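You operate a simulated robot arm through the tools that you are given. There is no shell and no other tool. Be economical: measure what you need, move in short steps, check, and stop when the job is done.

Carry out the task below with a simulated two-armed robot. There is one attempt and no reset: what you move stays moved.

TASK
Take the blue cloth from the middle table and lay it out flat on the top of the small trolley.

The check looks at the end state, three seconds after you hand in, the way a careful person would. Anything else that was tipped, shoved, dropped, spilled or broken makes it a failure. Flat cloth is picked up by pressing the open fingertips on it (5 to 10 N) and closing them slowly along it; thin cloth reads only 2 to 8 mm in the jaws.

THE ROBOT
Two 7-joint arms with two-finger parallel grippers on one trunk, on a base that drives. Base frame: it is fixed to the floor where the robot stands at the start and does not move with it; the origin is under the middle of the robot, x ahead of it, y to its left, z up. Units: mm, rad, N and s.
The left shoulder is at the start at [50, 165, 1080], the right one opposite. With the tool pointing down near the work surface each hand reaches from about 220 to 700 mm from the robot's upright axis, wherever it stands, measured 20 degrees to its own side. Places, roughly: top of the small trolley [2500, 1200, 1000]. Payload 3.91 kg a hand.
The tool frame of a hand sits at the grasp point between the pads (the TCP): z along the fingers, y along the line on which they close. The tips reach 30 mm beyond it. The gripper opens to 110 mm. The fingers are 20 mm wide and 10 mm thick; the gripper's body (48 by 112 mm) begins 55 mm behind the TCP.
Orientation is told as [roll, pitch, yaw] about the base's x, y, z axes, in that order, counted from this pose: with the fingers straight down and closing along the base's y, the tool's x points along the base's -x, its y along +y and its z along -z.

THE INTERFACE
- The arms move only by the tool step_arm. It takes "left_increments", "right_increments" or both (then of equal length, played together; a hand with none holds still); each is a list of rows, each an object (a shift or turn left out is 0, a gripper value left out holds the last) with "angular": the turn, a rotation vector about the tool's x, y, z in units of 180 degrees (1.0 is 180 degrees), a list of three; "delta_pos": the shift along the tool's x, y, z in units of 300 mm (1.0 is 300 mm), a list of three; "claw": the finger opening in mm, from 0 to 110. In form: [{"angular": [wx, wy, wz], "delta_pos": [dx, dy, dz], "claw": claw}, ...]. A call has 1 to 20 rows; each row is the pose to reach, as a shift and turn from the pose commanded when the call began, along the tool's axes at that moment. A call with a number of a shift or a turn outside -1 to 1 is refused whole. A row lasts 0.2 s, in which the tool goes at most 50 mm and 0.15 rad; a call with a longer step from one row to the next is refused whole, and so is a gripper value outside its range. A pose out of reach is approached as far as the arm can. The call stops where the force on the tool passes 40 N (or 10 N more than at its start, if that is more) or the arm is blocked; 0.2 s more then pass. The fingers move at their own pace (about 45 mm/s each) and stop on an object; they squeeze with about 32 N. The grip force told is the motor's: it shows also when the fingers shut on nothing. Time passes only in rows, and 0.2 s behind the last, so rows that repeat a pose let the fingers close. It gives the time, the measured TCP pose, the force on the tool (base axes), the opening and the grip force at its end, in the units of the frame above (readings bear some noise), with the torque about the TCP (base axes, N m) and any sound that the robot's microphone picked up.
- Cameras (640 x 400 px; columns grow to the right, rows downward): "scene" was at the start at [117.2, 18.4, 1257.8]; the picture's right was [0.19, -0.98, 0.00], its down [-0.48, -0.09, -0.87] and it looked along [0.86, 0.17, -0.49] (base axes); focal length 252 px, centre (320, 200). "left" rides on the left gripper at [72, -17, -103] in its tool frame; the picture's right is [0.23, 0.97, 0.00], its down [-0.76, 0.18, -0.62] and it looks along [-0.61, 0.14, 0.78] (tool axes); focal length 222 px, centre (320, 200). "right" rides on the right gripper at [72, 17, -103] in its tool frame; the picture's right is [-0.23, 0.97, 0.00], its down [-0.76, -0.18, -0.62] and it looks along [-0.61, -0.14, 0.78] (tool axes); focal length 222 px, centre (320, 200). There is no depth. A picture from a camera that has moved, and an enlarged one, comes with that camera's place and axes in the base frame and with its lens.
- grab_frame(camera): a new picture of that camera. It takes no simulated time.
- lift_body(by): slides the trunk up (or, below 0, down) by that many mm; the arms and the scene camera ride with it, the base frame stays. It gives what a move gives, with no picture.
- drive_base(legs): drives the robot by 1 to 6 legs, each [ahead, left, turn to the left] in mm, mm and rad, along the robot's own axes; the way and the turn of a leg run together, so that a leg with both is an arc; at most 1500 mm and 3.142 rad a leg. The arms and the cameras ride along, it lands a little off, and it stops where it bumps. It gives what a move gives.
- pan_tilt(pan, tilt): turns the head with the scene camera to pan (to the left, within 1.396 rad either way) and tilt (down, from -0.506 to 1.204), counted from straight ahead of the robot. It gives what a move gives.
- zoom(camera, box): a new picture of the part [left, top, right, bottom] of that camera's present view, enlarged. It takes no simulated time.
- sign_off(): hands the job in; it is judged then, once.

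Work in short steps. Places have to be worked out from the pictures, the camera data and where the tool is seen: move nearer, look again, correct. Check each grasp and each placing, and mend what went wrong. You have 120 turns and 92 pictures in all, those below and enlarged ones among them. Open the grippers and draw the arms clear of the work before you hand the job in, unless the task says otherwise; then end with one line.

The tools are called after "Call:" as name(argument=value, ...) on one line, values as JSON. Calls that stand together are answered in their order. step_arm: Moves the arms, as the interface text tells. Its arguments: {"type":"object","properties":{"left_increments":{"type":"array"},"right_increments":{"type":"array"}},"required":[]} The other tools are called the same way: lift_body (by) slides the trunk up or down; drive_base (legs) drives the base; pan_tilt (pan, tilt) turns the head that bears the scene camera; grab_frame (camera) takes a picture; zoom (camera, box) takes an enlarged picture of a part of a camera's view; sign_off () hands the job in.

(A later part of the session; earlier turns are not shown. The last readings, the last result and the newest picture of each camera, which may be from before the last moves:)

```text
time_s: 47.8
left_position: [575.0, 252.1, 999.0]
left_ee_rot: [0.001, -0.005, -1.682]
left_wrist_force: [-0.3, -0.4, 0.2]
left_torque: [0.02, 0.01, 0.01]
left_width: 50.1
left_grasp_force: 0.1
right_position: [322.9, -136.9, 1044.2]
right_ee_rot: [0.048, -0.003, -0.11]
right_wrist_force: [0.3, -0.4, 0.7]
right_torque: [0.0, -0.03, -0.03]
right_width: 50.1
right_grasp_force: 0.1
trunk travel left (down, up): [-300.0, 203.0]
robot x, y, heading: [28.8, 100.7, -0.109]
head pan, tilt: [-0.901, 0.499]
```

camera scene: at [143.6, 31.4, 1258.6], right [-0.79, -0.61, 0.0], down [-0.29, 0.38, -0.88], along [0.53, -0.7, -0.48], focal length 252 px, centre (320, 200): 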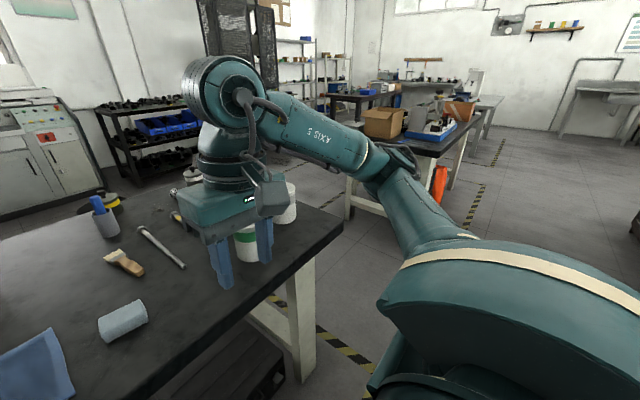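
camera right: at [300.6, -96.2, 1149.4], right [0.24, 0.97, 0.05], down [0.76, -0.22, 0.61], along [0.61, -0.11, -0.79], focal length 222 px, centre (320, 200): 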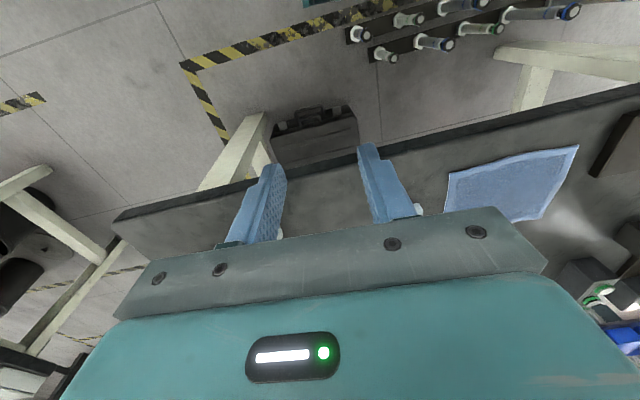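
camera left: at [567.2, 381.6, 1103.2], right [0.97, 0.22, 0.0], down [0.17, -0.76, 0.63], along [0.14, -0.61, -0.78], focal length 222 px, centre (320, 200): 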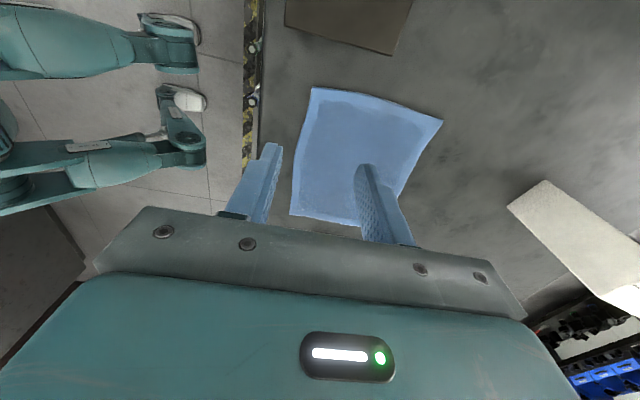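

That worked: the base is now at (29, 101), heading -0.109. I lower the trunk 110 mm, which is clear of the jars and cloth, and then bring both hands above their pinch points.

Call:
lift_body(by=-110)

Call:
step_arm(left_increments=[{"angular": [0, 0, -0.015], "delta_pos": [0.09, 0, 0], "claw": 40}, {"angular": [0, 0, -0.035], "delta_pos": [0.187, 0, 0]}, {"angular": [0, 0, -0.035], "delta_pos": [0.187, 0.053, 0]}, {"angular": [0, 0, -0.035], "delta_pos": [0.187, 0.053, 0]}, {"angular": [0, 0, -0.035], "delta_pos": [0.187, 0.053, 0]}, {"angular": [0, 0, -0.035], "delta_pos": [0.187, 0.053, 0]}, {"angular": [0, 0, -0.035], "delta_pos": [0.187, 0.053, 0]}, {"angular": [0, 0, -0.035], "delta_pos": [0.187, 0.053, 0]}, {"angular": [0, 0, -0.035], "delta_pos": [0.187, 0.053, 0]}, {"angular": [0, 0, -0.035], "delta_pos": [0.187, 0.053, 0]}], right_increments=[{"angular": [0.0153, 0, -0.035], "delta_pos": [-0.09, 0.11, 0], "claw": 40}, {"angular": [0.0153, 0, -0.035], "delta_pos": [-0.18, 0.22, 0]}, {"angular": [0.0153, 0, -0.035], "delta_pos": [-0.27, 0.33, 0]}, {"angular": [0.0153, 0, -0.035], "delta_pos": [-0.36, 0.44, 0]}, {"angular": [0.0153, 0, -0.035], "delta_pos": [-0.45, 0.55, 0]}, {"angular": [0.0153, 0, -0.035], "delta_pos": [-0.54, 0.66, 0]}, {"angular": [0.0153, 0, -0.035], "delta_pos": [-0.63, 0.77, 0]}, {"angular": [0.0153, 0, -0.035], "delta_pos": [-0.72, 0.885, 0]}, {"angular": [0.0153, 0, -0.035], "delta_pos": [-0.809, 0.998, 0]}, {"angular": [0.0153, 0, -0.035], "delta_pos": [-0.809, 0.998, 0]}])

```text
time_s: 49.2
left_position: [573.8, 252.6, 889.5]
left_ee_rot: [0.002, -0.005, -1.681]
left_wrist_force: [0.1, -0.3, 0.6]
left_torque: [0.01, 0.04, -0.02]
left_width: 50.0
left_grasp_force: 0.2
right_position: [322.4, -136.6, 934.3]
right_ee_rot: [0.05, -0.002, -0.108]
right_wrist_force: [0.2, -0.1, -0.9]
right_torque: [0.0, 0.01, 0.02]
right_width: 50.0
right_grasp_force: 0.1
trunk travel left (down, up): [-190.0, 313.0]
robot x, y, heading: [31.0, 101.8, -0.104]
head pan, tilt: [-0.901, 0.499]
```

```text
time_s: 51.5
left_position: [595.2, 306.3, 889.4]
left_ee_rot: [0.002, -0.006, -1.57]
left_wrist_force: [-0.4, 0.6, 1.0]
left_torque: [0.02, -0.04, 0.01]
left_width: 40.2
left_grasp_force: 0.0
right_position: [583.7, 124.0, 945.5]
right_ee_rot: [0.001, -0.006, 0.003]
right_wrist_force: [0.2, 1.1, 0.3]
right_torque: [-0.02, -0.01, -0.01]
right_width: 40.0
right_grasp_force: 0.0
right hand out of reach, approached as far as the arm can: row 9, 10
trunk travel left (down, up): [-190.0, 313.0]
robot x, y, heading: [33.0, 103.2, -0.105]
head pan, tilt: [-0.901, 0.499]
```

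The left hand is in place; the right is about 15 mm short. I creep the base 14 mm ahead, still short of the blocked line, and check from the cameras.

Call:
drive_base(legs=[[14, 0, 0]])

Call:
step_arm(left_increments=[{"delta_pos": [0, -0.04, 0]}, {"delta_pos": [0, -0.04, 0]}], right_increments=[{"delta_pos": [0.02, 0.02, 0.06]}, {"delta_pos": [0.02, 0.035, 0.15]}])

Call:
grab_frame(camera="left")

Call:
grab_frame(camera="right")

```text
time_s: 52.2
left_position: [609.5, 304.3, 889.4]
left_ee_rot: [0.002, -0.005, -1.571]
left_wrist_force: [-0.2, -0.2, 0.1]
left_torque: [0.01, 0.03, -0.02]
left_width: 40.2
left_grasp_force: 0.1
right_position: [598.8, 122.4, 944.4]
right_ee_rot: [0.001, -0.003, 0.002]
right_wrist_force: [-0.6, -0.2, 0.5]
right_torque: [-0.02, 0.0, 0.01]
right_width: 40.1
right_grasp_force: 0.0
trunk travel left (down, up): [-190.0, 313.0]
robot x, y, heading: [47.6, 96.5, -0.115]
head pan, tilt: [-0.901, 0.499]
```

```text
time_s: 52.8
left_position: [597.7, 304.8, 888.1]
left_ee_rot: [0.002, -0.005, -1.572]
left_wrist_force: [-0.3, 0.1, 0.0]
left_torque: [0.01, -0.02, -0.03]
left_width: 40.2
left_grasp_force: 0.0
right_position: [592.4, 133.3, 900.1]
right_ee_rot: [-0.001, -0.004, 0.003]
right_wrist_force: [-0.6, -0.5, 0.4]
right_torque: [-0.01, 0.02, -0.02]
right_width: 40.1
right_grasp_force: 0.1
trunk travel left (down, up): [-190.0, 313.0]
robot x, y, heading: [48.5, 100.1, -0.107]
head pan, tilt: [-0.901, 0.499]
```

```text
69 pictures are left
camera left: at [580.4, 377.9, 991.7], right [0.97, 0.23, 0.0], down [0.18, -0.76, 0.63], along [0.14, -0.61, -0.78], focal length 222 px, centre (320, 200)
```

left: 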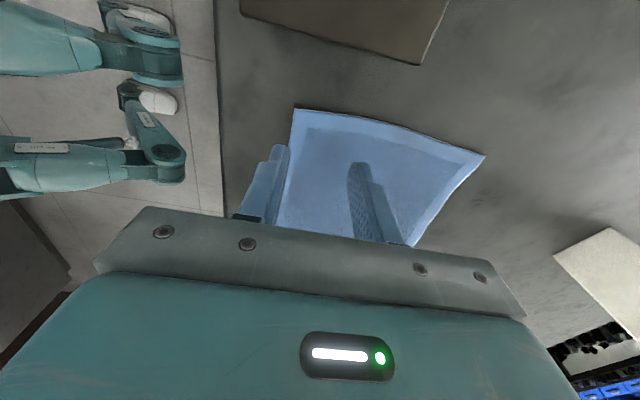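

```text
68 pictures are left
camera right: at [520.1, 149.2, 1005.1], right [0.23, 0.97, 0.0], down [0.76, -0.18, 0.63], along [0.61, -0.14, -0.78], focal length 222 px, centre (320, 200)
```

right: 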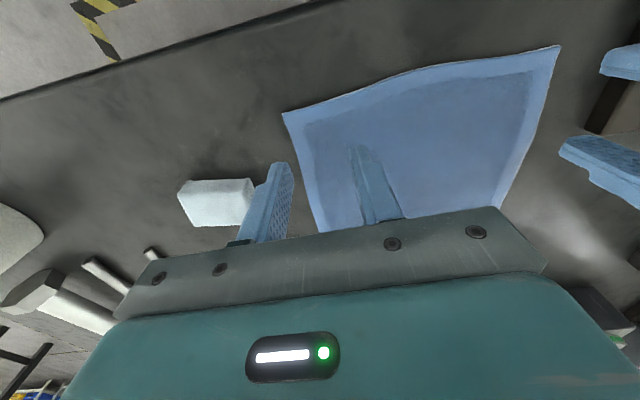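

The cloth's near edge is at x 575, between y 103 and y 323. I narrow the openings (left 26, right 30), nudge both hands fully onto the cloth and lower them to just above it.

Call:
step_arm(left_increments=[{"delta_pos": [0.01, 0.018, 0.05], "claw": 26}, {"delta_pos": [0.01, 0.018, 0.1]}, {"delta_pos": [0.01, 0.018, 0.153]}, {"delta_pos": [0.01, 0.018, 0.153]}], right_increments=[{"delta_pos": [-0.01, 0.007, 0.06], "claw": 30}, {"delta_pos": [-0.01, 0.007, 0.12]}, {"delta_pos": [-0.01, 0.007, 0.193]}, {"delta_pos": [-0.01, 0.007, 0.193]}])

```text
time_s: 53.8
left_position: [602.7, 306.4, 843.5]
left_ee_rot: [0.001, -0.003, -1.571]
left_wrist_force: [0.3, -0.2, -0.2]
left_torque: [-0.03, 0.01, -0.02]
left_width: 26.2
left_grasp_force: 0.2
right_position: [596.7, 134.2, 842.6]
right_ee_rot: [0.001, -0.004, 0.003]
right_wrist_force: [-1.0, 0.4, 0.2]
right_torque: [0.07, -0.01, -0.01]
right_width: 30.1
right_grasp_force: 0.1
trunk travel left (down, up): [-190.0, 313.0]
robot x, y, heading: [42.5, 103.3, -0.109]
head pan, tilt: [-0.901, 0.499]
```

Both hands are at z 843 and still free. I lower them in small steps until they touch.

Call:
step_arm(left_increments=[{"delta_pos": [0, 0, 0.01]}, {"delta_pos": [0, 0, 0.02]}, {"delta_pos": [0, 0, 0.03]}], right_increments=[{"delta_pos": [0, 0, 0.01]}, {"delta_pos": [0, 0, 0.02]}, {"delta_pos": [0, 0, 0.03]}])

Call:
grab_frame(camera="right")

Call:
grab_frame(camera="left")

```text
time_s: 54.6
left_position: [603.1, 307.3, 834.0]
left_ee_rot: [0.003, -0.005, -1.571]
left_wrist_force: [0.9, -0.7, 1.3]
left_torque: [-0.02, 0.0, -0.02]
left_width: 25.6
left_grasp_force: 0.0
right_position: [595.2, 134.2, 833.7]
right_ee_rot: [0.0, -0.004, 0.002]
right_wrist_force: [-0.7, 0.5, 2.4]
right_torque: [0.0, -0.02, 0.02]
right_width: 30.2
right_grasp_force: 0.0
trunk travel left (down, up): [-190.0, 313.0]
robot x, y, heading: [44.6, 95.5, -0.111]
head pan, tilt: [-0.901, 0.499]
```

```text
67 pictures are left
camera right: at [522.5, 151.1, 938.6], right [0.23, 0.97, 0.0], down [0.76, -0.18, 0.63], along [0.61, -0.14, -0.78], focal length 222 px, centre (320, 200)
```

right: 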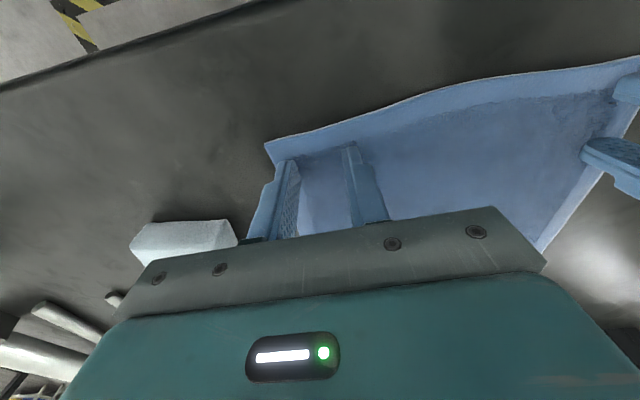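

```text
66 pictures are left
camera left: at [585.8, 380.3, 937.6], right [0.97, 0.23, 0.0], down [0.18, -0.76, 0.63], along [0.14, -0.61, -0.78], focal length 222 px, centre (320, 200)
```

left: 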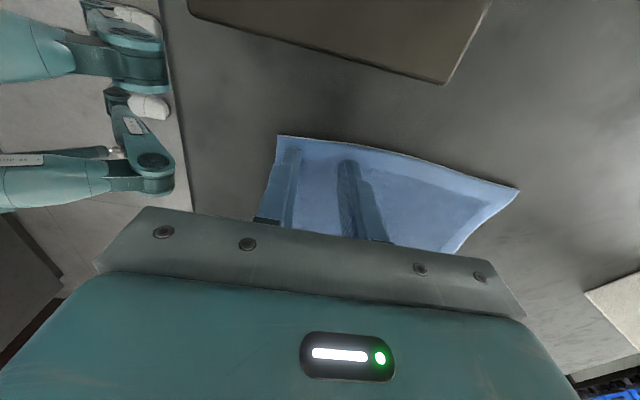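

Both tip pairs are inside the cloth and contact is just starting (1-2 N). I press about 2 mm more and read the force.

Call:
step_arm(left_increments=[{"delta_pos": [0, 0, 0.004]}, {"delta_pos": [0, 0, 0.008]}], right_increments=[{"delta_pos": [0, 0, 0.003]}, {"delta_pos": [0, 0, 0.006]}])

```text
time_s: 55.2
left_position: [602.4, 307.5, 832.8]
left_ee_rot: [0.005, -0.006, -1.571]
left_wrist_force: [2.3, 1.0, 8.1]
left_torque: [0.0, -0.05, -0.01]
left_width: 26.0
left_grasp_force: 0.1
right_position: [594.9, 135.3, 833.7]
right_ee_rot: [-0.001, -0.007, 0.001]
right_wrist_force: [2.3, 1.2, 6.9]
right_torque: [0.0, -0.06, -0.02]
right_width: 30.1
right_grasp_force: 0.0
trunk travel left (down, up): [-190.0, 313.0]
robot x, y, heading: [45.0, 103.8, -0.105]
head pan, tilt: [-0.901, 0.499]
```

Forces are 8 and 7 N, in the window. I close both slowly.

Call:
step_arm(left_increments=[{"claw": 24}, {"claw": 22}, {"claw": 20}, {"claw": 18}, {"claw": 16}, {"claw": 14}, {"claw": 12}, {"claw": 10}, {"claw": 8}, {"claw": 6}, {"claw": 4}, {"claw": 2}, {"claw": 0}, {"claw": 0}, {"claw": 0}], right_increments=[{"claw": 28}, {"claw": 26}, {"claw": 24}, {"claw": 21}, {"claw": 18}, {"claw": 16}, {"claw": 13}, {"claw": 11}, {"claw": 8}, {"claw": 6}, {"claw": 4}, {"claw": 2}, {"claw": 0}, {"claw": 0}, {"claw": 0}])

Call:
grab_frame(camera="right")

Call:
grab_frame(camera="left")

```text
time_s: 58.4
left_position: [601.7, 306.5, 833.4]
left_ee_rot: [0.002, -0.006, -1.572]
left_wrist_force: [-1.9, -3.9, 13.9]
left_torque: [-0.13, 0.04, 0.01]
left_width: 3.4
left_grasp_force: 31.7
right_position: [595.6, 134.5, 833.7]
right_ee_rot: [0.001, -0.007, 0.002]
right_wrist_force: [0.3, 4.9, 6.6]
right_torque: [0.11, 0.02, 0.0]
right_width: 3.6
right_grasp_force: 32.2
trunk travel left (down, up): [-190.0, 313.0]
robot x, y, heading: [41.4, 102.0, -0.109]
head pan, tilt: [-0.901, 0.499]
```

```text
65 pictures are left
camera right: at [521.3, 151.1, 937.4], right [0.22, 0.97, 0.0], down [0.76, -0.18, 0.63], along [0.61, -0.14, -0.78], focal length 222 px, centre (320, 200)
```

right: 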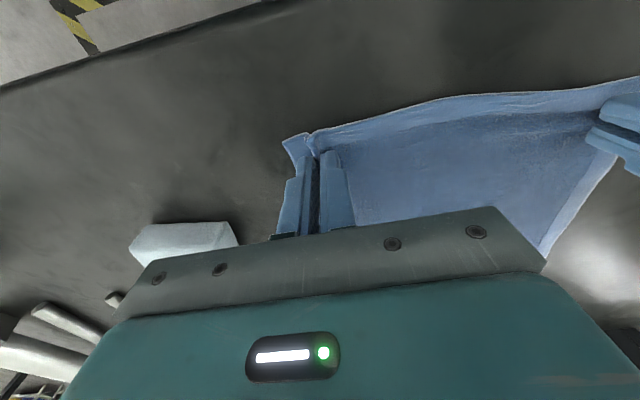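

```text
64 pictures are left
camera left: at [584.4, 380.0, 935.9], right [0.97, 0.23, 0.0], down [0.17, -0.76, 0.63], along [0.14, -0.61, -0.78], focal length 222 px, centre (320, 200)
```

left: 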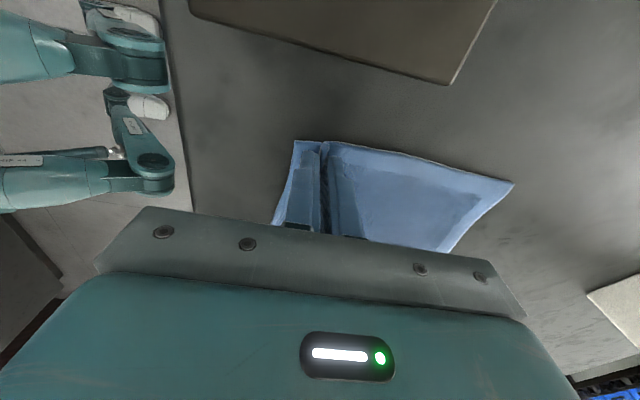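

Both jaws read about 3.5 mm with full grip force, so the cloth is held. I lift with the trunk by 100 mm and check.

Call:
lift_body(by=100)

Call:
pan_tilt(pan=0.25, tilt=0.6)

Call:
grab_frame(camera="scene")

```text
time_s: 59.7
left_position: [603.5, 306.1, 930.3]
left_ee_rot: [0.002, -0.006, -1.572]
left_wrist_force: [-0.1, -4.1, -0.6]
left_torque: [-0.12, -0.03, 0.01]
left_width: 3.5
left_grasp_force: 32.1
right_position: [596.0, 133.9, 931.8]
right_ee_rot: [-0.001, -0.003, 0.004]
right_wrist_force: [0.4, 3.5, -0.2]
right_torque: [0.15, -0.01, 0.03]
right_width: 3.6
right_grasp_force: 32.2
trunk travel left (down, up): [-290.0, 213.0]
robot x, y, heading: [46.1, 99.7, -0.109]
head pan, tilt: [-0.901, 0.499]
```

```text
time_s: 61.1
left_position: [603.6, 307.9, 931.6]
left_ee_rot: [0.002, -0.005, -1.57]
left_wrist_force: [-1.2, -4.2, -0.3]
left_torque: [-0.13, -0.02, 0.01]
left_width: 3.5
left_grasp_force: 32.0
right_position: [596.9, 134.4, 931.9]
right_ee_rot: [0.0, -0.002, 0.002]
right_wrist_force: [-0.3, 5.0, 0.5]
right_torque: [0.16, 0.0, -0.02]
right_width: 3.3
right_grasp_force: 32.2
trunk travel left (down, up): [-290.0, 213.0]
robot x, y, heading: [45.5, 106.7, -0.107]
head pan, tilt: [0.25, 0.6]
```

```text
63 pictures are left
camera scene: at [159.3, 112.4, 1239.5], right [0.14, -0.99, 0.0], down [-0.56, -0.08, -0.83], along [0.82, 0.12, -0.56], focal length 252 px, centre (320, 200)
```

scene: 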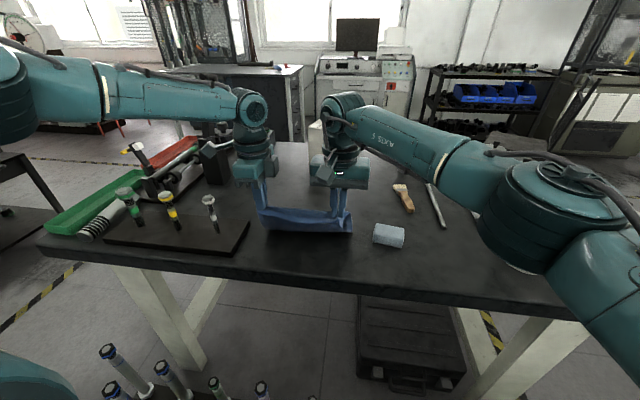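

The cloth hangs between the hands. I raise it another 120 mm so it hangs clear, then back straight away from the table.

Call:
lift_body(by=120)

Call:
drive_base(legs=[[-400, 0, 0]])

Call:
pan_tilt(pan=0.3, tilt=0.6)

Call:
grab_frame(camera="scene")

```text
time_s: 62.6
left_position: [602.8, 306.7, 1051.0]
left_ee_rot: [0.002, -0.006, -1.57]
left_wrist_force: [0.1, -4.5, -0.4]
left_torque: [-0.12, -0.03, 0.01]
left_width: 3.3
left_grasp_force: 32.3
right_position: [594.9, 135.2, 1052.6]
right_ee_rot: [0.0, -0.003, 0.003]
right_wrist_force: [0.5, 4.2, -0.5]
right_torque: [0.13, 0.05, 0.05]
right_width: 3.6
right_grasp_force: 31.6
trunk travel left (down, up): [-410.0, 93.0]
robot x, y, heading: [43.1, 102.7, -0.109]
head pan, tilt: [0.25, 0.6]
```

```text
time_s: 65.1
left_position: [204.8, 351.1, 1051.4]
left_ee_rot: [0.004, -0.005, -1.57]
left_wrist_force: [-0.8, -3.6, 0.4]
left_torque: [-0.1, -0.01, -0.01]
left_width: 3.3
left_grasp_force: 31.5
right_position: [197.4, 179.4, 1052.9]
right_ee_rot: [0.002, -0.005, 0.005]
right_wrist_force: [-0.4, 3.0, 0.8]
right_torque: [0.12, -0.04, -0.01]
right_width: 3.5
right_grasp_force: 32.0
trunk travel left (down, up): [-410.0, 93.0]
robot x, y, heading: [-355.7, 145.0, -0.102]
head pan, tilt: [0.25, 0.6]
```

```text
time_s: 65.7
left_position: [204.5, 351.6, 1051.7]
left_ee_rot: [0.002, -0.005, -1.57]
left_wrist_force: [-0.6, -3.0, -0.2]
left_torque: [-0.1, -0.03, -0.03]
left_width: 3.5
left_grasp_force: 31.7
right_position: [197.8, 178.4, 1052.4]
right_ee_rot: [-0.001, -0.003, 0.004]
right_wrist_force: [-1.0, 2.9, -0.4]
right_torque: [0.1, 0.0, -0.02]
right_width: 3.2
right_grasp_force: 32.6
trunk travel left (down, up): [-410.0, 93.0]
robot x, y, heading: [-354.0, 143.7, -0.102]
head pan, tilt: [0.3, 0.6]
```

```text
62 pictures are left
camera scene: at [-238.3, 159.4, 1359.5], right [0.19, -0.98, 0.0], down [-0.55, -0.11, -0.83], along [0.81, 0.16, -0.56], focal length 252 px, centre (320, 200)
```

scene: 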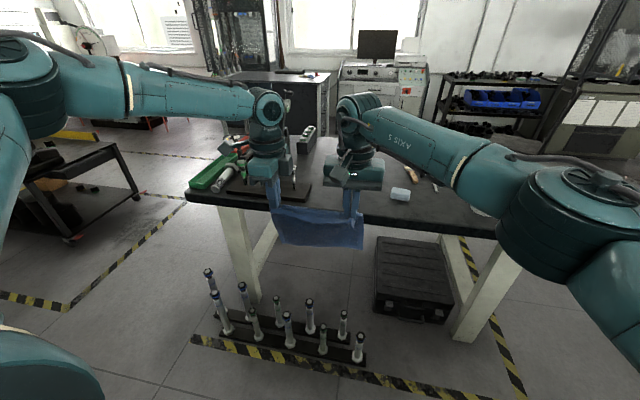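

The cloth is spread between the hands and the rack is intact. I turn left, drive along the front of the table and turn back to face the aisle at about y 1450.

Call:
drive_base(legs=[[0, 0, 1.67], [1300, 0, 0], [0, 0, -1.57]])

Call:
pan_tilt(pan=-0.1, tilt=0.35)

Call:
grab_frame(camera="scene")

```text
time_s: 80.2
left_position: [171.2, 1721.1, 1051.7]
left_ee_rot: [0.001, -0.006, -1.462]
left_wrist_force: [0.0, -4.0, 0.1]
left_torque: [-0.13, 0.0, 0.06]
left_width: 3.3
left_grasp_force: 32.1
right_position: [183.0, 1547.4, 1052.6]
right_ee_rot: [0.0, -0.003, 0.111]
right_wrist_force: [-0.5, 4.1, 0.0]
right_torque: [0.13, 0.06, 0.12]
right_width: 3.3
right_grasp_force: 32.1
trunk travel left (down, up): [-410.0, 93.0]
robot x, y, heading: [-356.9, 1454.0, 0.004]
head pan, tilt: [0.3, 0.6]
```

```text
time_s: 81.1
left_position: [172.4, 1719.9, 1051.5]
left_ee_rot: [0.002, -0.005, -1.459]
left_wrist_force: [-0.4, -2.9, -0.4]
left_torque: [-0.09, -0.02, 0.08]
left_width: 3.2
left_grasp_force: 32.1
right_position: [184.3, 1548.1, 1051.8]
right_ee_rot: [0.0, -0.004, 0.114]
right_wrist_force: [-0.7, 3.2, -0.5]
right_torque: [0.11, 0.01, 0.08]
right_width: 3.4
right_grasp_force: 31.6
trunk travel left (down, up): [-410.0, 93.0]
robot x, y, heading: [-361.1, 1453.4, 0.002]
head pan, tilt: [-0.099, 0.351]
```

```text
61 pictures are left
camera scene: at [-240.2, 1446.9, 1382.2], right [-0.1, -1.0, 0.0], down [-0.34, 0.03, -0.94], along [0.93, -0.09, -0.34], focal length 252 px, centre (320, 200)
```

scene: 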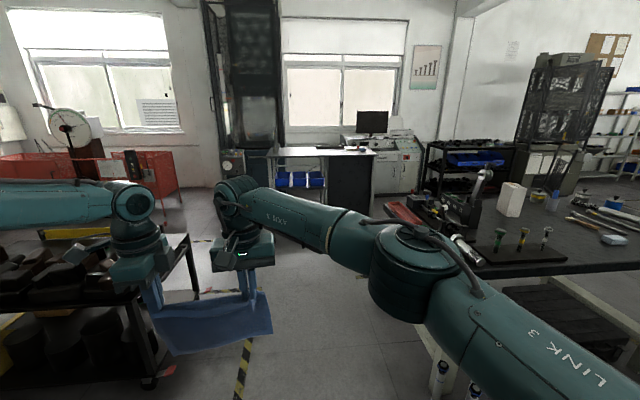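

The aisle between the tables is clear. I zoom in on the trolley area ahead.

Call:
zoom(camera="scene", box=[200, 120, 400, 245])

```text
3.20 times, centred on (300, 182) of scene
camera zoom: at [-240.2, 1446.9, 1382.2], right [-0.1, -1.0, 0.0], down [-0.34, 0.03, -0.94], along [0.93, -0.09, -0.34], focal length 808 px, centre (384, 256)
```

zoom: 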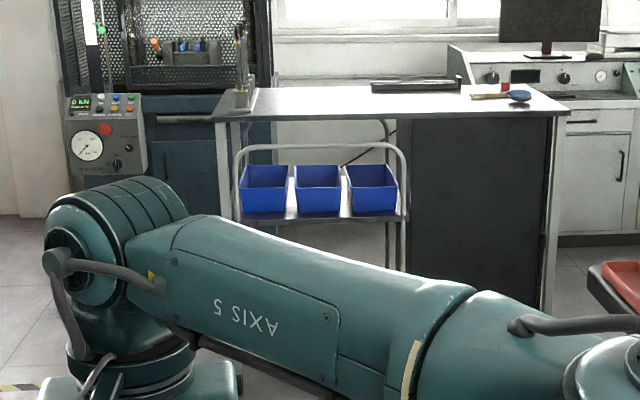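

Triangulating, the tubular trolley with the blue bins stands at about x 2155, y 1154-1648, ahead of the bench. I drive 1000 mm down the aisle for a better look.

Call:
drive_base(legs=[[1000, 0, 0]])

Call:
pan_tilt(pan=0.0, tilt=0.4)

Call:
grab_frame(camera="scene")

```text
time_s: 86.3
left_position: [1174.9, 1727.3, 1050.8]
left_ee_rot: [0.001, -0.005, -1.457]
left_wrist_force: [-0.6, -4.4, 0.1]
left_torque: [-0.14, -0.02, 0.08]
left_width: 3.6
left_grasp_force: 32.2
right_position: [1185.6, 1556.4, 1051.4]
right_ee_rot: [-0.001, -0.003, 0.116]
right_wrist_force: [-0.1, 2.8, 0.3]
right_torque: [0.09, 0.0, 0.11]
right_width: 3.2
right_grasp_force: 31.2
trunk travel left (down, up): [-410.0, 93.0]
robot x, y, heading: [642.8, 1459.7, 0.008]
head pan, tilt: [-0.099, 0.351]
```

```text
time_s: 87.0
left_position: [1174.1, 1728.6, 1051.5]
left_ee_rot: [0.001, -0.005, -1.458]
left_wrist_force: [-0.1, -3.0, 0.6]
left_torque: [-0.06, -0.04, 0.1]
left_width: 3.6
left_grasp_force: 32.3
right_position: [1187.2, 1555.2, 1051.3]
right_ee_rot: [0.002, -0.002, 0.119]
right_wrist_force: [-0.6, 2.9, 0.1]
right_torque: [0.14, 0.01, 0.08]
right_width: 3.2
right_grasp_force: 31.8
trunk travel left (down, up): [-410.0, 93.0]
robot x, y, heading: [644.3, 1458.0, 0.004]
head pan, tilt: [0.0, 0.4]
```

```text
59 pictures are left
camera scene: at [762.6, 1461.6, 1377.7], right [0.01, -1.0, 0.0], down [-0.39, 0.0, -0.92], along [0.92, 0.01, -0.39], focal length 252 px, centre (320, 200)
```

scene: 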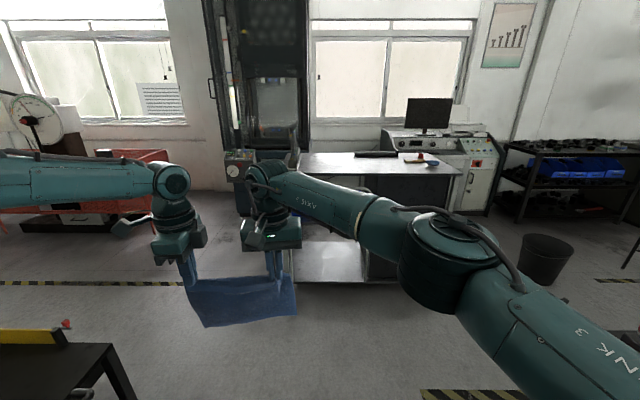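

The trolley is partly hidden behind my right forearm, so I zoom in there.

Call:
zoom(camera="scene", box=[260, 140, 480, 290])

Call:
grab_frame(camera="right")

```text
2.67 times, centred on (370, 215) of scene
camera zoom: at [762.6, 1461.6, 1377.7], right [0.01, -1.0, 0.0], down [-0.39, 0.0, -0.92], along [0.92, 0.01, -0.39], focal length 673 px, centre (187, 160)
```

zoom: 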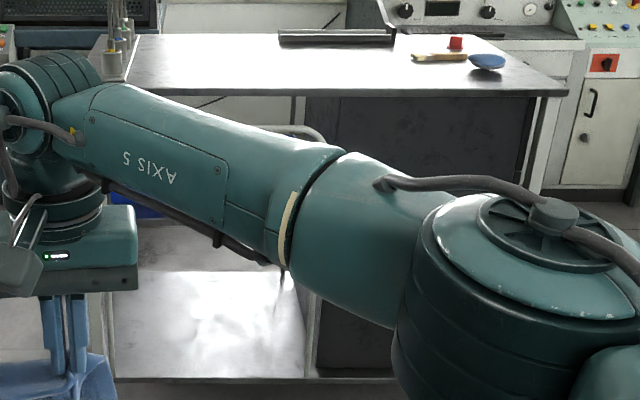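

```text
57 pictures are left
camera right: at [1111.6, 1563.8, 1156.2], right [0.11, 0.99, 0.0], down [0.77, -0.09, 0.63], along [0.62, -0.07, -0.78], focal length 222 px, centre (320, 200)
```

right: 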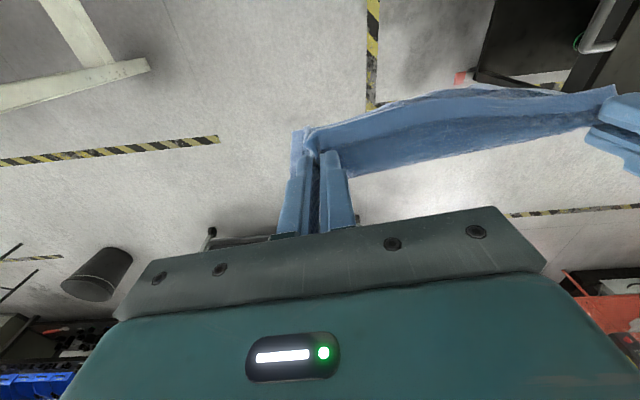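

Two-view triangulation settles it. The white-topped "bench" is the small trolley: top at z about 968, near edge x about 2090, y 690-1708, with its centre matching the given place. The front middle of the top is free, so I raise the cloth high enough to clear the edge.

Call:
lift_body(by=93)

Call:
step_arm(left_increments=[{"delta_pos": [0.0025, -0.02, -0.05]}, {"delta_pos": [0.005, -0.042, -0.1]}, {"delta_pos": [0.0075, -0.063, -0.15]}, {"delta_pos": [0.0095, -0.0828, -0.2]}, {"delta_pos": [0.0095, -0.0828, -0.25]}], right_increments=[{"delta_pos": [0.03, 0.0035, -0.05]}, {"delta_pos": [0.06, 0.007, -0.1]}, {"delta_pos": [0.09, 0.01, -0.15]}, {"delta_pos": [0.119, 0.0139, -0.2]}, {"delta_pos": [0.119, 0.0139, -0.25]}])

Call:
drive_base(legs=[[860, 0, 0], [0, -340, 0]])

Call:
pan_tilt(pan=0.3, tilt=0.6)

Call:
grab_frame(camera="scene")

```text
time_s: 88.2
left_position: [1173.8, 1727.6, 1144.8]
left_ee_rot: [0.0, -0.006, -1.458]
left_wrist_force: [0.2, -3.4, -0.4]
left_torque: [-0.06, -0.01, 0.07]
left_width: 3.3
left_grasp_force: 32.2
right_position: [1187.0, 1555.3, 1145.3]
right_ee_rot: [0.0, -0.004, 0.117]
right_wrist_force: [0.0, 3.4, 0.5]
right_torque: [0.09, 0.02, 0.12]
right_width: 3.5
right_grasp_force: 31.7
trunk travel left (down, up): [-503.0, 0.0]
robot x, y, heading: [643.6, 1460.4, 0.006]
head pan, tilt: [0.0, 0.4]
```

```text
time_s: 89.4
left_position: [1148.8, 1728.3, 1219.6]
left_ee_rot: [0.001, -0.006, -1.454]
left_wrist_force: [-1.0, -3.4, 0.2]
left_torque: [-0.09, -0.02, 0.03]
left_width: 3.6
left_grasp_force: 31.8
right_position: [1148.8, 1554.0, 1219.7]
right_ee_rot: [0.002, -0.003, 0.117]
right_wrist_force: [-0.3, 3.6, -0.1]
right_torque: [0.15, 0.0, 0.07]
right_width: 3.3
right_grasp_force: 31.9
trunk travel left (down, up): [-503.0, 0.0]
robot x, y, heading: [641.6, 1460.8, 0.01]
head pan, tilt: [0.0, 0.4]
```

```text
time_s: 97.1
left_position: [2012.3, 1402.0, 1219.1]
left_ee_rot: [0.002, -0.005, -1.449]
left_wrist_force: [-0.1, -3.3, 0.9]
left_torque: [-0.11, -0.03, 0.1]
left_width: 3.4
left_grasp_force: 32.3
right_position: [2015.7, 1228.7, 1219.3]
right_ee_rot: [0.001, -0.001, 0.124]
right_wrist_force: [-0.4, 3.7, -0.5]
right_torque: [0.11, 0.02, 0.08]
right_width: 3.3
right_grasp_force: 32.0
trunk travel left (down, up): [-503.0, 0.0]
robot x, y, heading: [1513.2, 1126.8, 0.012]
head pan, tilt: [0.0, 0.4]
```

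```text
time_s: 97.9
left_position: [2011.4, 1402.0, 1220.0]
left_ee_rot: [0.002, -0.006, -1.451]
left_wrist_force: [0.0, -3.3, 0.2]
left_torque: [-0.11, 0.03, 0.08]
left_width: 3.4
left_grasp_force: 32.4
right_position: [2015.3, 1229.5, 1220.2]
right_ee_rot: [0.001, -0.004, 0.125]
right_wrist_force: [0.1, 2.6, 0.5]
right_torque: [0.07, 0.03, 0.12]
right_width: 3.4
right_grasp_force: 31.7
trunk travel left (down, up): [-503.0, 0.0]
robot x, y, heading: [1507.2, 1130.1, 0.013]
head pan, tilt: [0.3, 0.6]
```

```text
56 pictures are left
camera scene: at [1619.9, 1159.5, 1452.5], right [0.31, -0.95, 0.0], down [-0.54, -0.17, -0.83], along [0.79, 0.25, -0.56], focal length 252 px, centre (320, 200)
```

scene: 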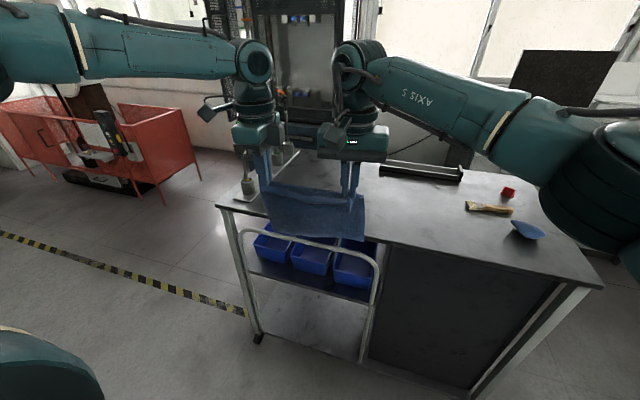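

Now triangulated more closely: trolley top z about 937, near edge x about 2195, y 630-1710, and the tools on it sit further back or to the right. The cloth hangs clear above that height, so I drive 350 mm forward to bring it over the top.

Call:
drive_base(legs=[[350, 0, 0]])

Call:
grab_frame(camera="scene")

Call:
grab_frame(camera="right")

```text
time_s: 100.2
left_position: [2363.8, 1405.5, 1219.1]
left_ee_rot: [0.001, -0.006, -1.452]
left_wrist_force: [-0.3, -3.0, -0.7]
left_torque: [-0.08, 0.04, 0.06]
left_width: 3.5
left_grasp_force: 32.3
right_position: [2366.5, 1233.5, 1220.2]
right_ee_rot: [0.001, -0.004, 0.122]
right_wrist_force: [-0.1, 3.9, 0.3]
right_torque: [0.13, 0.01, 0.11]
right_width: 3.4
right_grasp_force: 31.9
trunk travel left (down, up): [-503.0, 0.0]
robot x, y, heading: [1854.0, 1134.3, 0.016]
head pan, tilt: [0.3, 0.6]
```

```text
55 pictures are left
camera scene: at [1970.6, 1163.8, 1452.4], right [0.31, -0.95, 0.0], down [-0.54, -0.17, -0.82], along [0.79, 0.25, -0.57], focal length 252 px, centre (320, 200)
```

scene: 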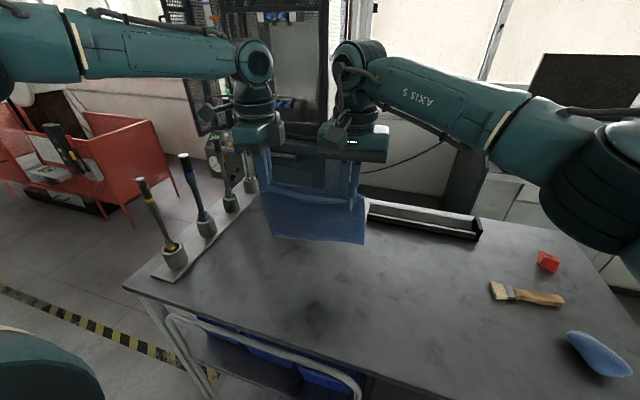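

```text
54 pictures are left
camera right: at [2291.5, 1240.9, 1323.8], right [0.11, 0.99, 0.0], down [0.78, -0.08, 0.63], along [0.62, -0.07, -0.78], focal length 222 px, centre (320, 200)
```

right: 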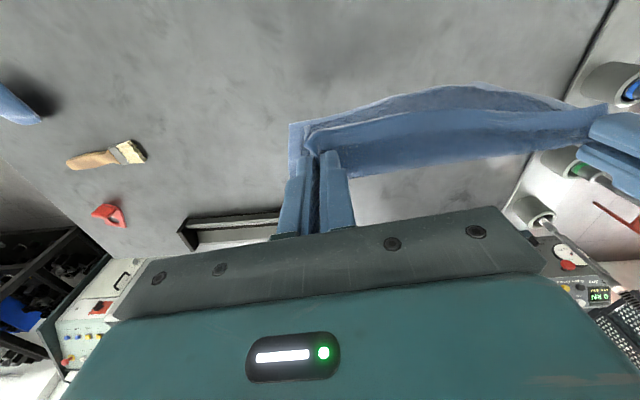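

The cloth is over the top with free area below it, and the tall tools are at y 1650 and beyond. I shift the base 80 mm right for more clearance, then reach forward 30 mm and lower the trunk until the hem is just above the surface.

Call:
drive_base(legs=[[0, -80, 0]])

Call:
step_arm(left_increments=[{"delta_pos": [-0.006, 0.05, 0]}, {"delta_pos": [-0.012, 0.1, 0]}], right_increments=[{"delta_pos": [-0.05, -0.006, 0]}, {"delta_pos": [-0.095, -0.011, 0]}])

Call:
lift_body(by=-80)

Call:
grab_frame(camera="scene")

Call:
zoom(camera="scene", box=[220, 120, 420, 290])

```text
time_s: 101.6
left_position: [2363.9, 1326.1, 1219.0]
left_ee_rot: [0.001, -0.004, -1.451]
left_wrist_force: [0.3, -3.2, -0.3]
left_torque: [-0.07, 0.0, 0.11]
left_width: 3.1
left_grasp_force: 31.8
right_position: [2365.9, 1153.1, 1219.8]
right_ee_rot: [0.002, -0.002, 0.121]
right_wrist_force: [-0.8, 2.3, -0.4]
right_torque: [0.1, -0.01, 0.1]
right_width: 3.4
right_grasp_force: 31.3
trunk travel left (down, up): [-503.0, 0.0]
robot x, y, heading: [1858.8, 1056.0, 0.012]
head pan, tilt: [0.3, 0.6]
```

```text
time_s: 102.2
left_position: [2394.5, 1327.1, 1218.6]
left_ee_rot: [0.0, -0.006, -1.452]
left_wrist_force: [-0.3, -2.8, 0.0]
left_torque: [-0.11, -0.01, 0.07]
left_width: 3.3
left_grasp_force: 32.3
right_position: [2394.9, 1153.4, 1219.4]
right_ee_rot: [0.003, -0.003, 0.123]
right_wrist_force: [-0.1, 2.6, -0.3]
right_torque: [0.09, 0.01, 0.11]
right_width: 3.6
right_grasp_force: 31.9
trunk travel left (down, up): [-503.0, 0.0]
robot x, y, heading: [1857.2, 1054.5, 0.013]
head pan, tilt: [0.3, 0.6]
```

```text
time_s: 103.3
left_position: [2393.6, 1326.7, 1138.9]
left_ee_rot: [0.003, -0.005, -1.451]
left_wrist_force: [0.0, -2.9, -0.8]
left_torque: [-0.1, 0.0, 0.09]
left_width: 3.4
left_grasp_force: 32.1
right_position: [2394.7, 1153.9, 1140.0]
right_ee_rot: [0.002, -0.006, 0.121]
right_wrist_force: [-0.5, 2.6, 0.4]
right_torque: [0.07, 0.01, 0.1]
right_width: 3.5
right_grasp_force: 31.7
trunk travel left (down, up): [-423.0, 80.0]
robot x, y, heading: [1858.3, 1054.7, 0.012]
head pan, tilt: [0.3, 0.6]
```

```text
53 pictures are left
camera scene: at [1970.8, 1084.3, 1372.5], right [0.31, -0.95, 0.0], down [-0.54, -0.17, -0.83], along [0.79, 0.25, -0.56], focal length 252 px, centre (320, 200)
```

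scene: 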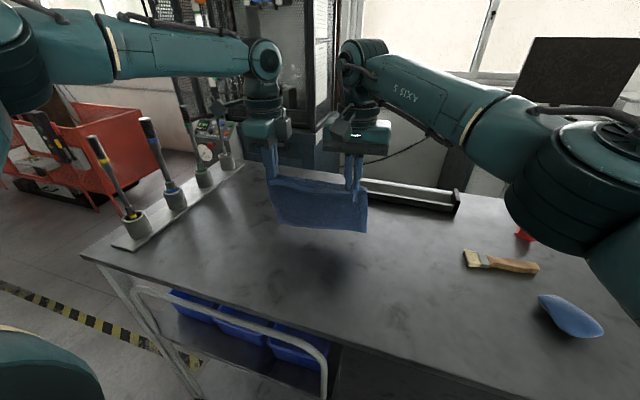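

```text
2.35 times, centred on (320, 205) of scene
camera zoom: at [1970.8, 1084.3, 1372.5], right [0.31, -0.95, 0.0], down [-0.54, -0.17, -0.83], along [0.79, 0.25, -0.56], focal length 594 px, centre (320, 188)
```

zoom: 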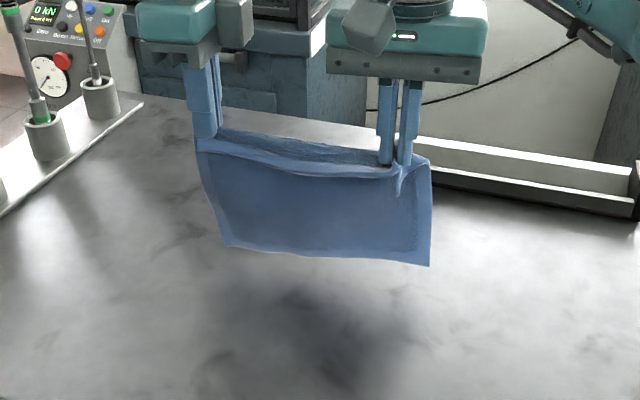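

The hem still hangs above the surface, probably slanting slightly away from me. I lower the trunk another 50 mm and look again.

Call:
lift_body(by=-45)

Call:
zoom(camera="scene", box=[220, 120, 420, 290])

Call:
grab_frame(camera="right")

```text
time_s: 104.2
left_position: [2394.0, 1325.0, 1095.6]
left_ee_rot: [0.002, -0.004, -1.452]
left_wrist_force: [-0.4, -3.3, -0.2]
left_torque: [-0.09, -0.06, 0.04]
left_width: 3.4
left_grasp_force: 31.8
right_position: [2394.4, 1153.5, 1095.2]
right_ee_rot: [0.001, -0.006, 0.122]
right_wrist_force: [0.4, 2.0, 0.4]
right_torque: [0.1, 0.01, 0.12]
right_width: 3.6
right_grasp_force: 31.3
trunk travel left (down, up): [-378.0, 125.0]
robot x, y, heading: [1857.7, 1056.2, 0.014]
head pan, tilt: [0.3, 0.6]
```

```text
2.35 times, centred on (320, 205) of scene
camera zoom: at [1970.8, 1084.3, 1327.5], right [0.31, -0.95, 0.0], down [-0.54, -0.17, -0.83], along [0.79, 0.25, -0.56], focal length 594 px, centre (320, 188)
```

zoom: 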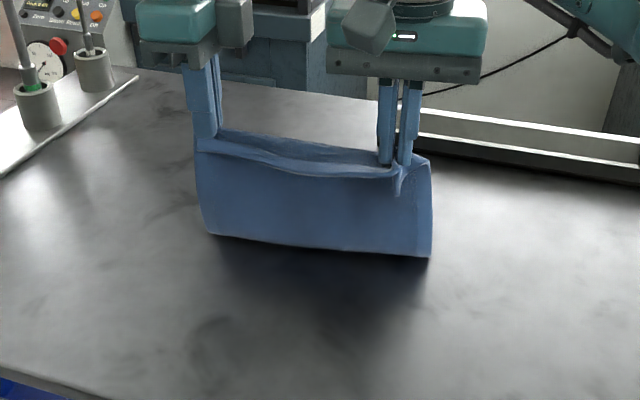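

```text
50 pictures are left
camera right: at [2320.6, 1161.6, 1199.5], right [0.11, 0.99, 0.0], down [0.78, -0.08, 0.63], along [0.62, -0.06, -0.78], focal length 222 px, centre (320, 200)
```

right: 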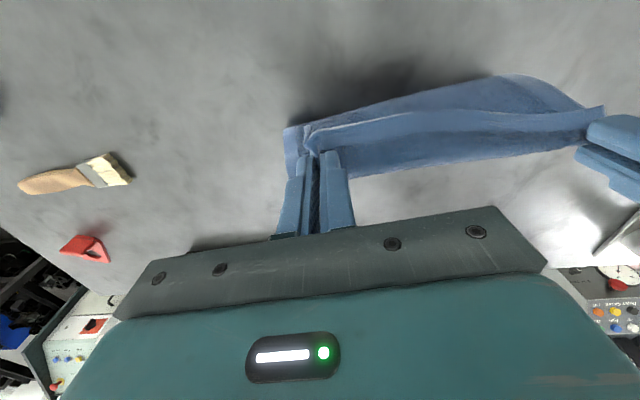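

The hem has reached the surface (left) or nearly so (right), and the panel slants away from me, which is what I want. I start drawing the hands back while lowering them, half of the arc first.

Call:
step_arm(left_increments=[{"delta_pos": [0.004, -0.033, 0.027]}, {"delta_pos": [0.0087, -0.0728, 0.06]}, {"delta_pos": [0.0134, -0.1125, 0.1]}, {"delta_pos": [0.0182, -0.1523, 0.14]}, {"delta_pos": [0.0229, -0.192, 0.18]}], right_increments=[{"delta_pos": [0.033, 0.004, 0.027]}, {"delta_pos": [0.0728, 0.0089, 0.06]}, {"delta_pos": [0.1125, 0.0138, 0.1]}, {"delta_pos": [0.1522, 0.0187, 0.14]}, {"delta_pos": [0.1919, 0.0235, 0.18]}])

Call:
zoom(camera="scene", box=[220, 120, 420, 290])

Call:
grab_frame(camera="right")

```text
time_s: 105.4
left_position: [2336.3, 1327.2, 1039.6]
left_ee_rot: [0.003, -0.005, -1.449]
left_wrist_force: [-0.7, -3.0, 0.1]
left_torque: [-0.09, 0.0, 0.08]
left_width: 3.6
left_grasp_force: 31.9
right_position: [2335.9, 1154.9, 1040.1]
right_ee_rot: [0.001, -0.007, 0.123]
right_wrist_force: [-0.5, 2.7, 0.3]
right_torque: [0.07, -0.02, 0.1]
right_width: 3.1
right_grasp_force: 32.1
trunk travel left (down, up): [-378.0, 125.0]
robot x, y, heading: [1858.9, 1056.5, 0.014]
head pan, tilt: [0.3, 0.6]
```

```text
2.35 times, centred on (320, 205) of scene
camera zoom: at [1970.9, 1084.4, 1327.5], right [0.31, -0.95, 0.0], down [-0.54, -0.17, -0.83], along [0.79, 0.25, -0.56], focal length 594 px, centre (320, 188)
```

zoom: 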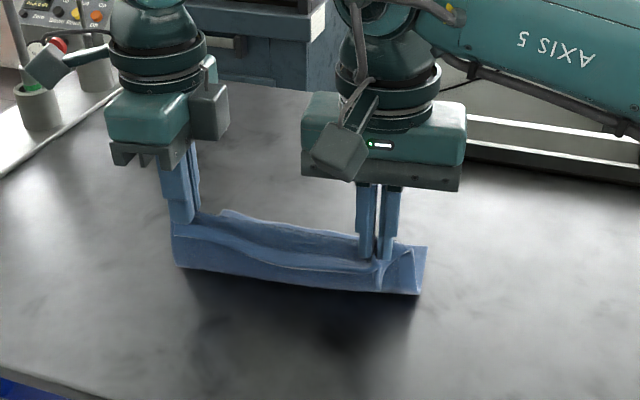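

```text
48 pictures are left
camera right: at [2262.2, 1161.8, 1144.9], right [0.11, 0.99, 0.0], down [0.77, -0.09, 0.63], along [0.62, -0.07, -0.78], focal length 222 px, centre (320, 200)
```

right: 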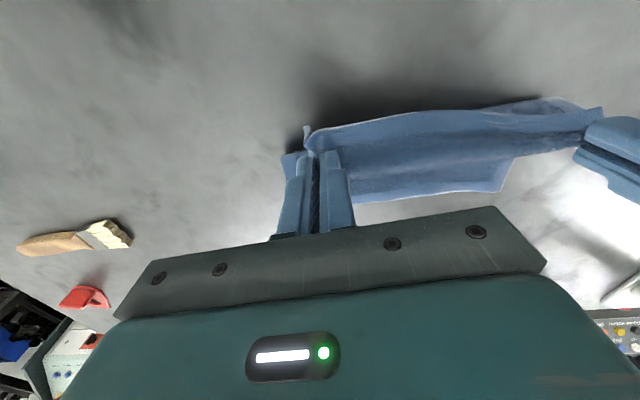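

The far hem now lies on the surface at x about 2440, with the fold right below the hands. I continue back and down, more backward than downward at first.

Call:
step_arm(left_increments=[{"delta_pos": [0.006, -0.05, 0.02]}, {"delta_pos": [0.0119, -0.0993, 0.05]}, {"delta_pos": [0.0166, -0.139, 0.1]}, {"delta_pos": [0.0205, -0.172, 0.15]}, {"delta_pos": [0.0237, -0.1986, 0.2]}], right_increments=[{"delta_pos": [0.05, 0.006, 0.02]}, {"delta_pos": [0.0993, 0.0122, 0.05]}, {"delta_pos": [0.139, 0.017, 0.1]}, {"delta_pos": [0.172, 0.021, 0.15]}, {"delta_pos": [0.1985, 0.0243, 0.2]}])

Call:
zoom(camera="scene", box=[200, 150, 440, 350])

Call:
grab_frame(camera="right")

```text
time_s: 106.6
left_position: [2276.9, 1325.1, 984.7]
left_ee_rot: [0.01, -0.007, -1.451]
left_wrist_force: [3.8, -1.1, 14.8]
left_torque: [-0.05, -0.1, 0.08]
left_width: 3.3
left_grasp_force: 32.2
right_position: [2277.6, 1154.4, 983.8]
right_ee_rot: [0.005, -0.011, 0.121]
right_wrist_force: [3.1, 3.1, 12.9]
right_torque: [0.03, -0.04, 0.09]
right_width: 3.3
right_grasp_force: 31.7
trunk travel left (down, up): [-378.0, 125.0]
robot x, y, heading: [1858.5, 1057.2, 0.014]
head pan, tilt: [0.3, 0.6]
```

```text
2.00 times, centred on (320, 250) of scene
camera zoom: at [1969.5, 1083.5, 1328.4], right [0.31, -0.95, 0.0], down [-0.54, -0.17, -0.83], along [0.79, 0.25, -0.56], focal length 505 px, centre (320, 100)
```

zoom: 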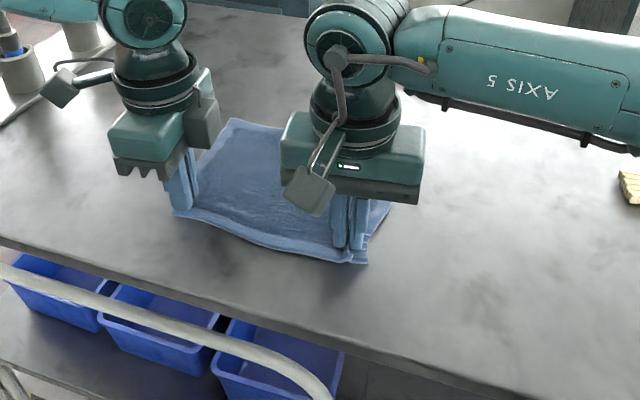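

```text
46 pictures are left
camera right: at [2202.8, 1161.4, 1087.2], right [0.11, 0.99, 0.01], down [0.77, -0.09, 0.63], along [0.63, -0.06, -0.78], focal length 222 px, centre (320, 200)
```

right: 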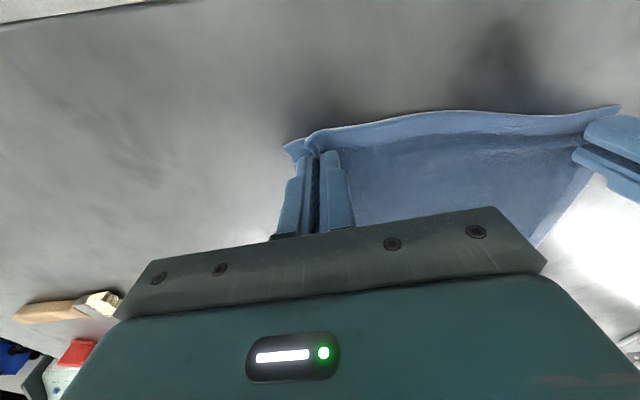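

The cloth lies flat and the tips touch the surface (13-15 N). I ease off 1.5 mm, pull 4 mm to tension it, then open slowly so that the fingers spread the gathered bits again.

Call:
step_arm(left_increments=[{"delta_pos": [0.0008, -0.0066, -0.004]}, {"delta_pos": [0.0016, -0.0132, -0.004]}, {"delta_pos": [0.0016, -0.0132, -0.004], "claw": 6}, {"delta_pos": [0.0016, -0.0132, -0.004], "claw": 9}, {"delta_pos": [0.0016, -0.0132, -0.004], "claw": 12}, {"delta_pos": [0.0016, -0.0132, -0.004], "claw": 15}, {"delta_pos": [0.0016, -0.0132, -0.004], "claw": 18}, {"delta_pos": [0.0016, -0.0132, -0.004], "claw": 21}, {"delta_pos": [0.0016, -0.0132, -0.004], "claw": 24}, {"delta_pos": [0.0016, -0.0132, -0.004], "claw": 27}], right_increments=[{"delta_pos": [0.0066, 0.0008, -0.004]}, {"delta_pos": [0.0132, 0.0016, -0.004]}, {"delta_pos": [0.0132, 0.0016, -0.004], "claw": 6}, {"delta_pos": [0.0132, 0.0016, -0.004], "claw": 9}, {"delta_pos": [0.0132, 0.0016, -0.004], "claw": 12}, {"delta_pos": [0.0132, 0.0016, -0.004], "claw": 15}, {"delta_pos": [0.0132, 0.0016, -0.004], "claw": 18}, {"delta_pos": [0.0132, 0.0016, -0.004], "claw": 22}, {"delta_pos": [0.0132, 0.0016, -0.004], "claw": 26}, {"delta_pos": [0.0132, 0.0016, -0.004], "claw": 30}])

Call:
grab_frame(camera="right")

Call:
grab_frame(camera="left")

```text
time_s: 108.8
left_position: [2271.3, 1325.3, 983.7]
left_ee_rot: [0.004, -0.006, -1.451]
left_wrist_force: [1.4, 0.0, 23.2]
left_torque: [-0.01, 0.07, 0.03]
left_width: 22.2
left_grasp_force: 0.0
right_position: [2271.0, 1153.0, 982.5]
right_ee_rot: [0.001, -0.006, 0.123]
right_wrist_force: [-1.0, 1.6, 13.8]
right_torque: [-0.03, 0.01, 0.02]
right_width: 24.4
right_grasp_force: 0.1
trunk travel left (down, up): [-378.0, 125.0]
robot x, y, heading: [1858.2, 1057.7, 0.014]
head pan, tilt: [0.3, 0.6]
```

```text
45 pictures are left
camera right: at [2197.0, 1161.0, 1087.1], right [0.11, 0.99, 0.0], down [0.77, -0.08, 0.63], along [0.62, -0.06, -0.78], focal length 222 px, centre (320, 200)
```

right: 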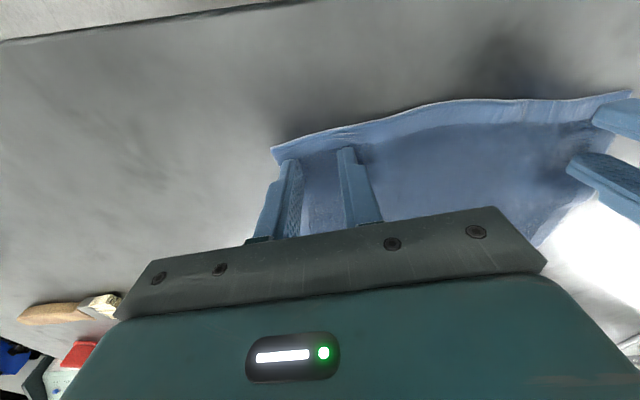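

```text
44 pictures are left
camera left: at [2244.8, 1395.8, 1085.5], right [0.94, 0.34, 0.0], down [0.26, -0.73, 0.63], along [0.22, -0.59, -0.78], focal length 222 px, centre (320, 200)
```

left: 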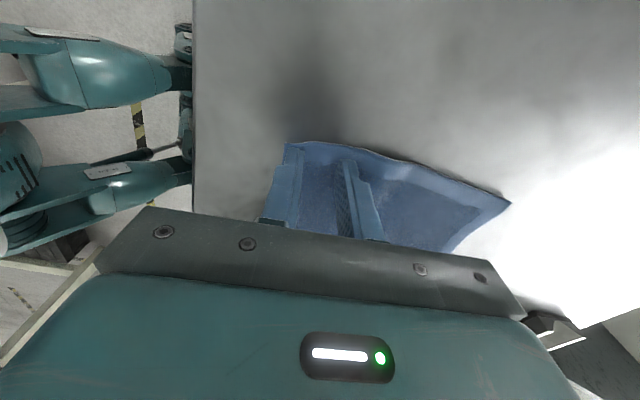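

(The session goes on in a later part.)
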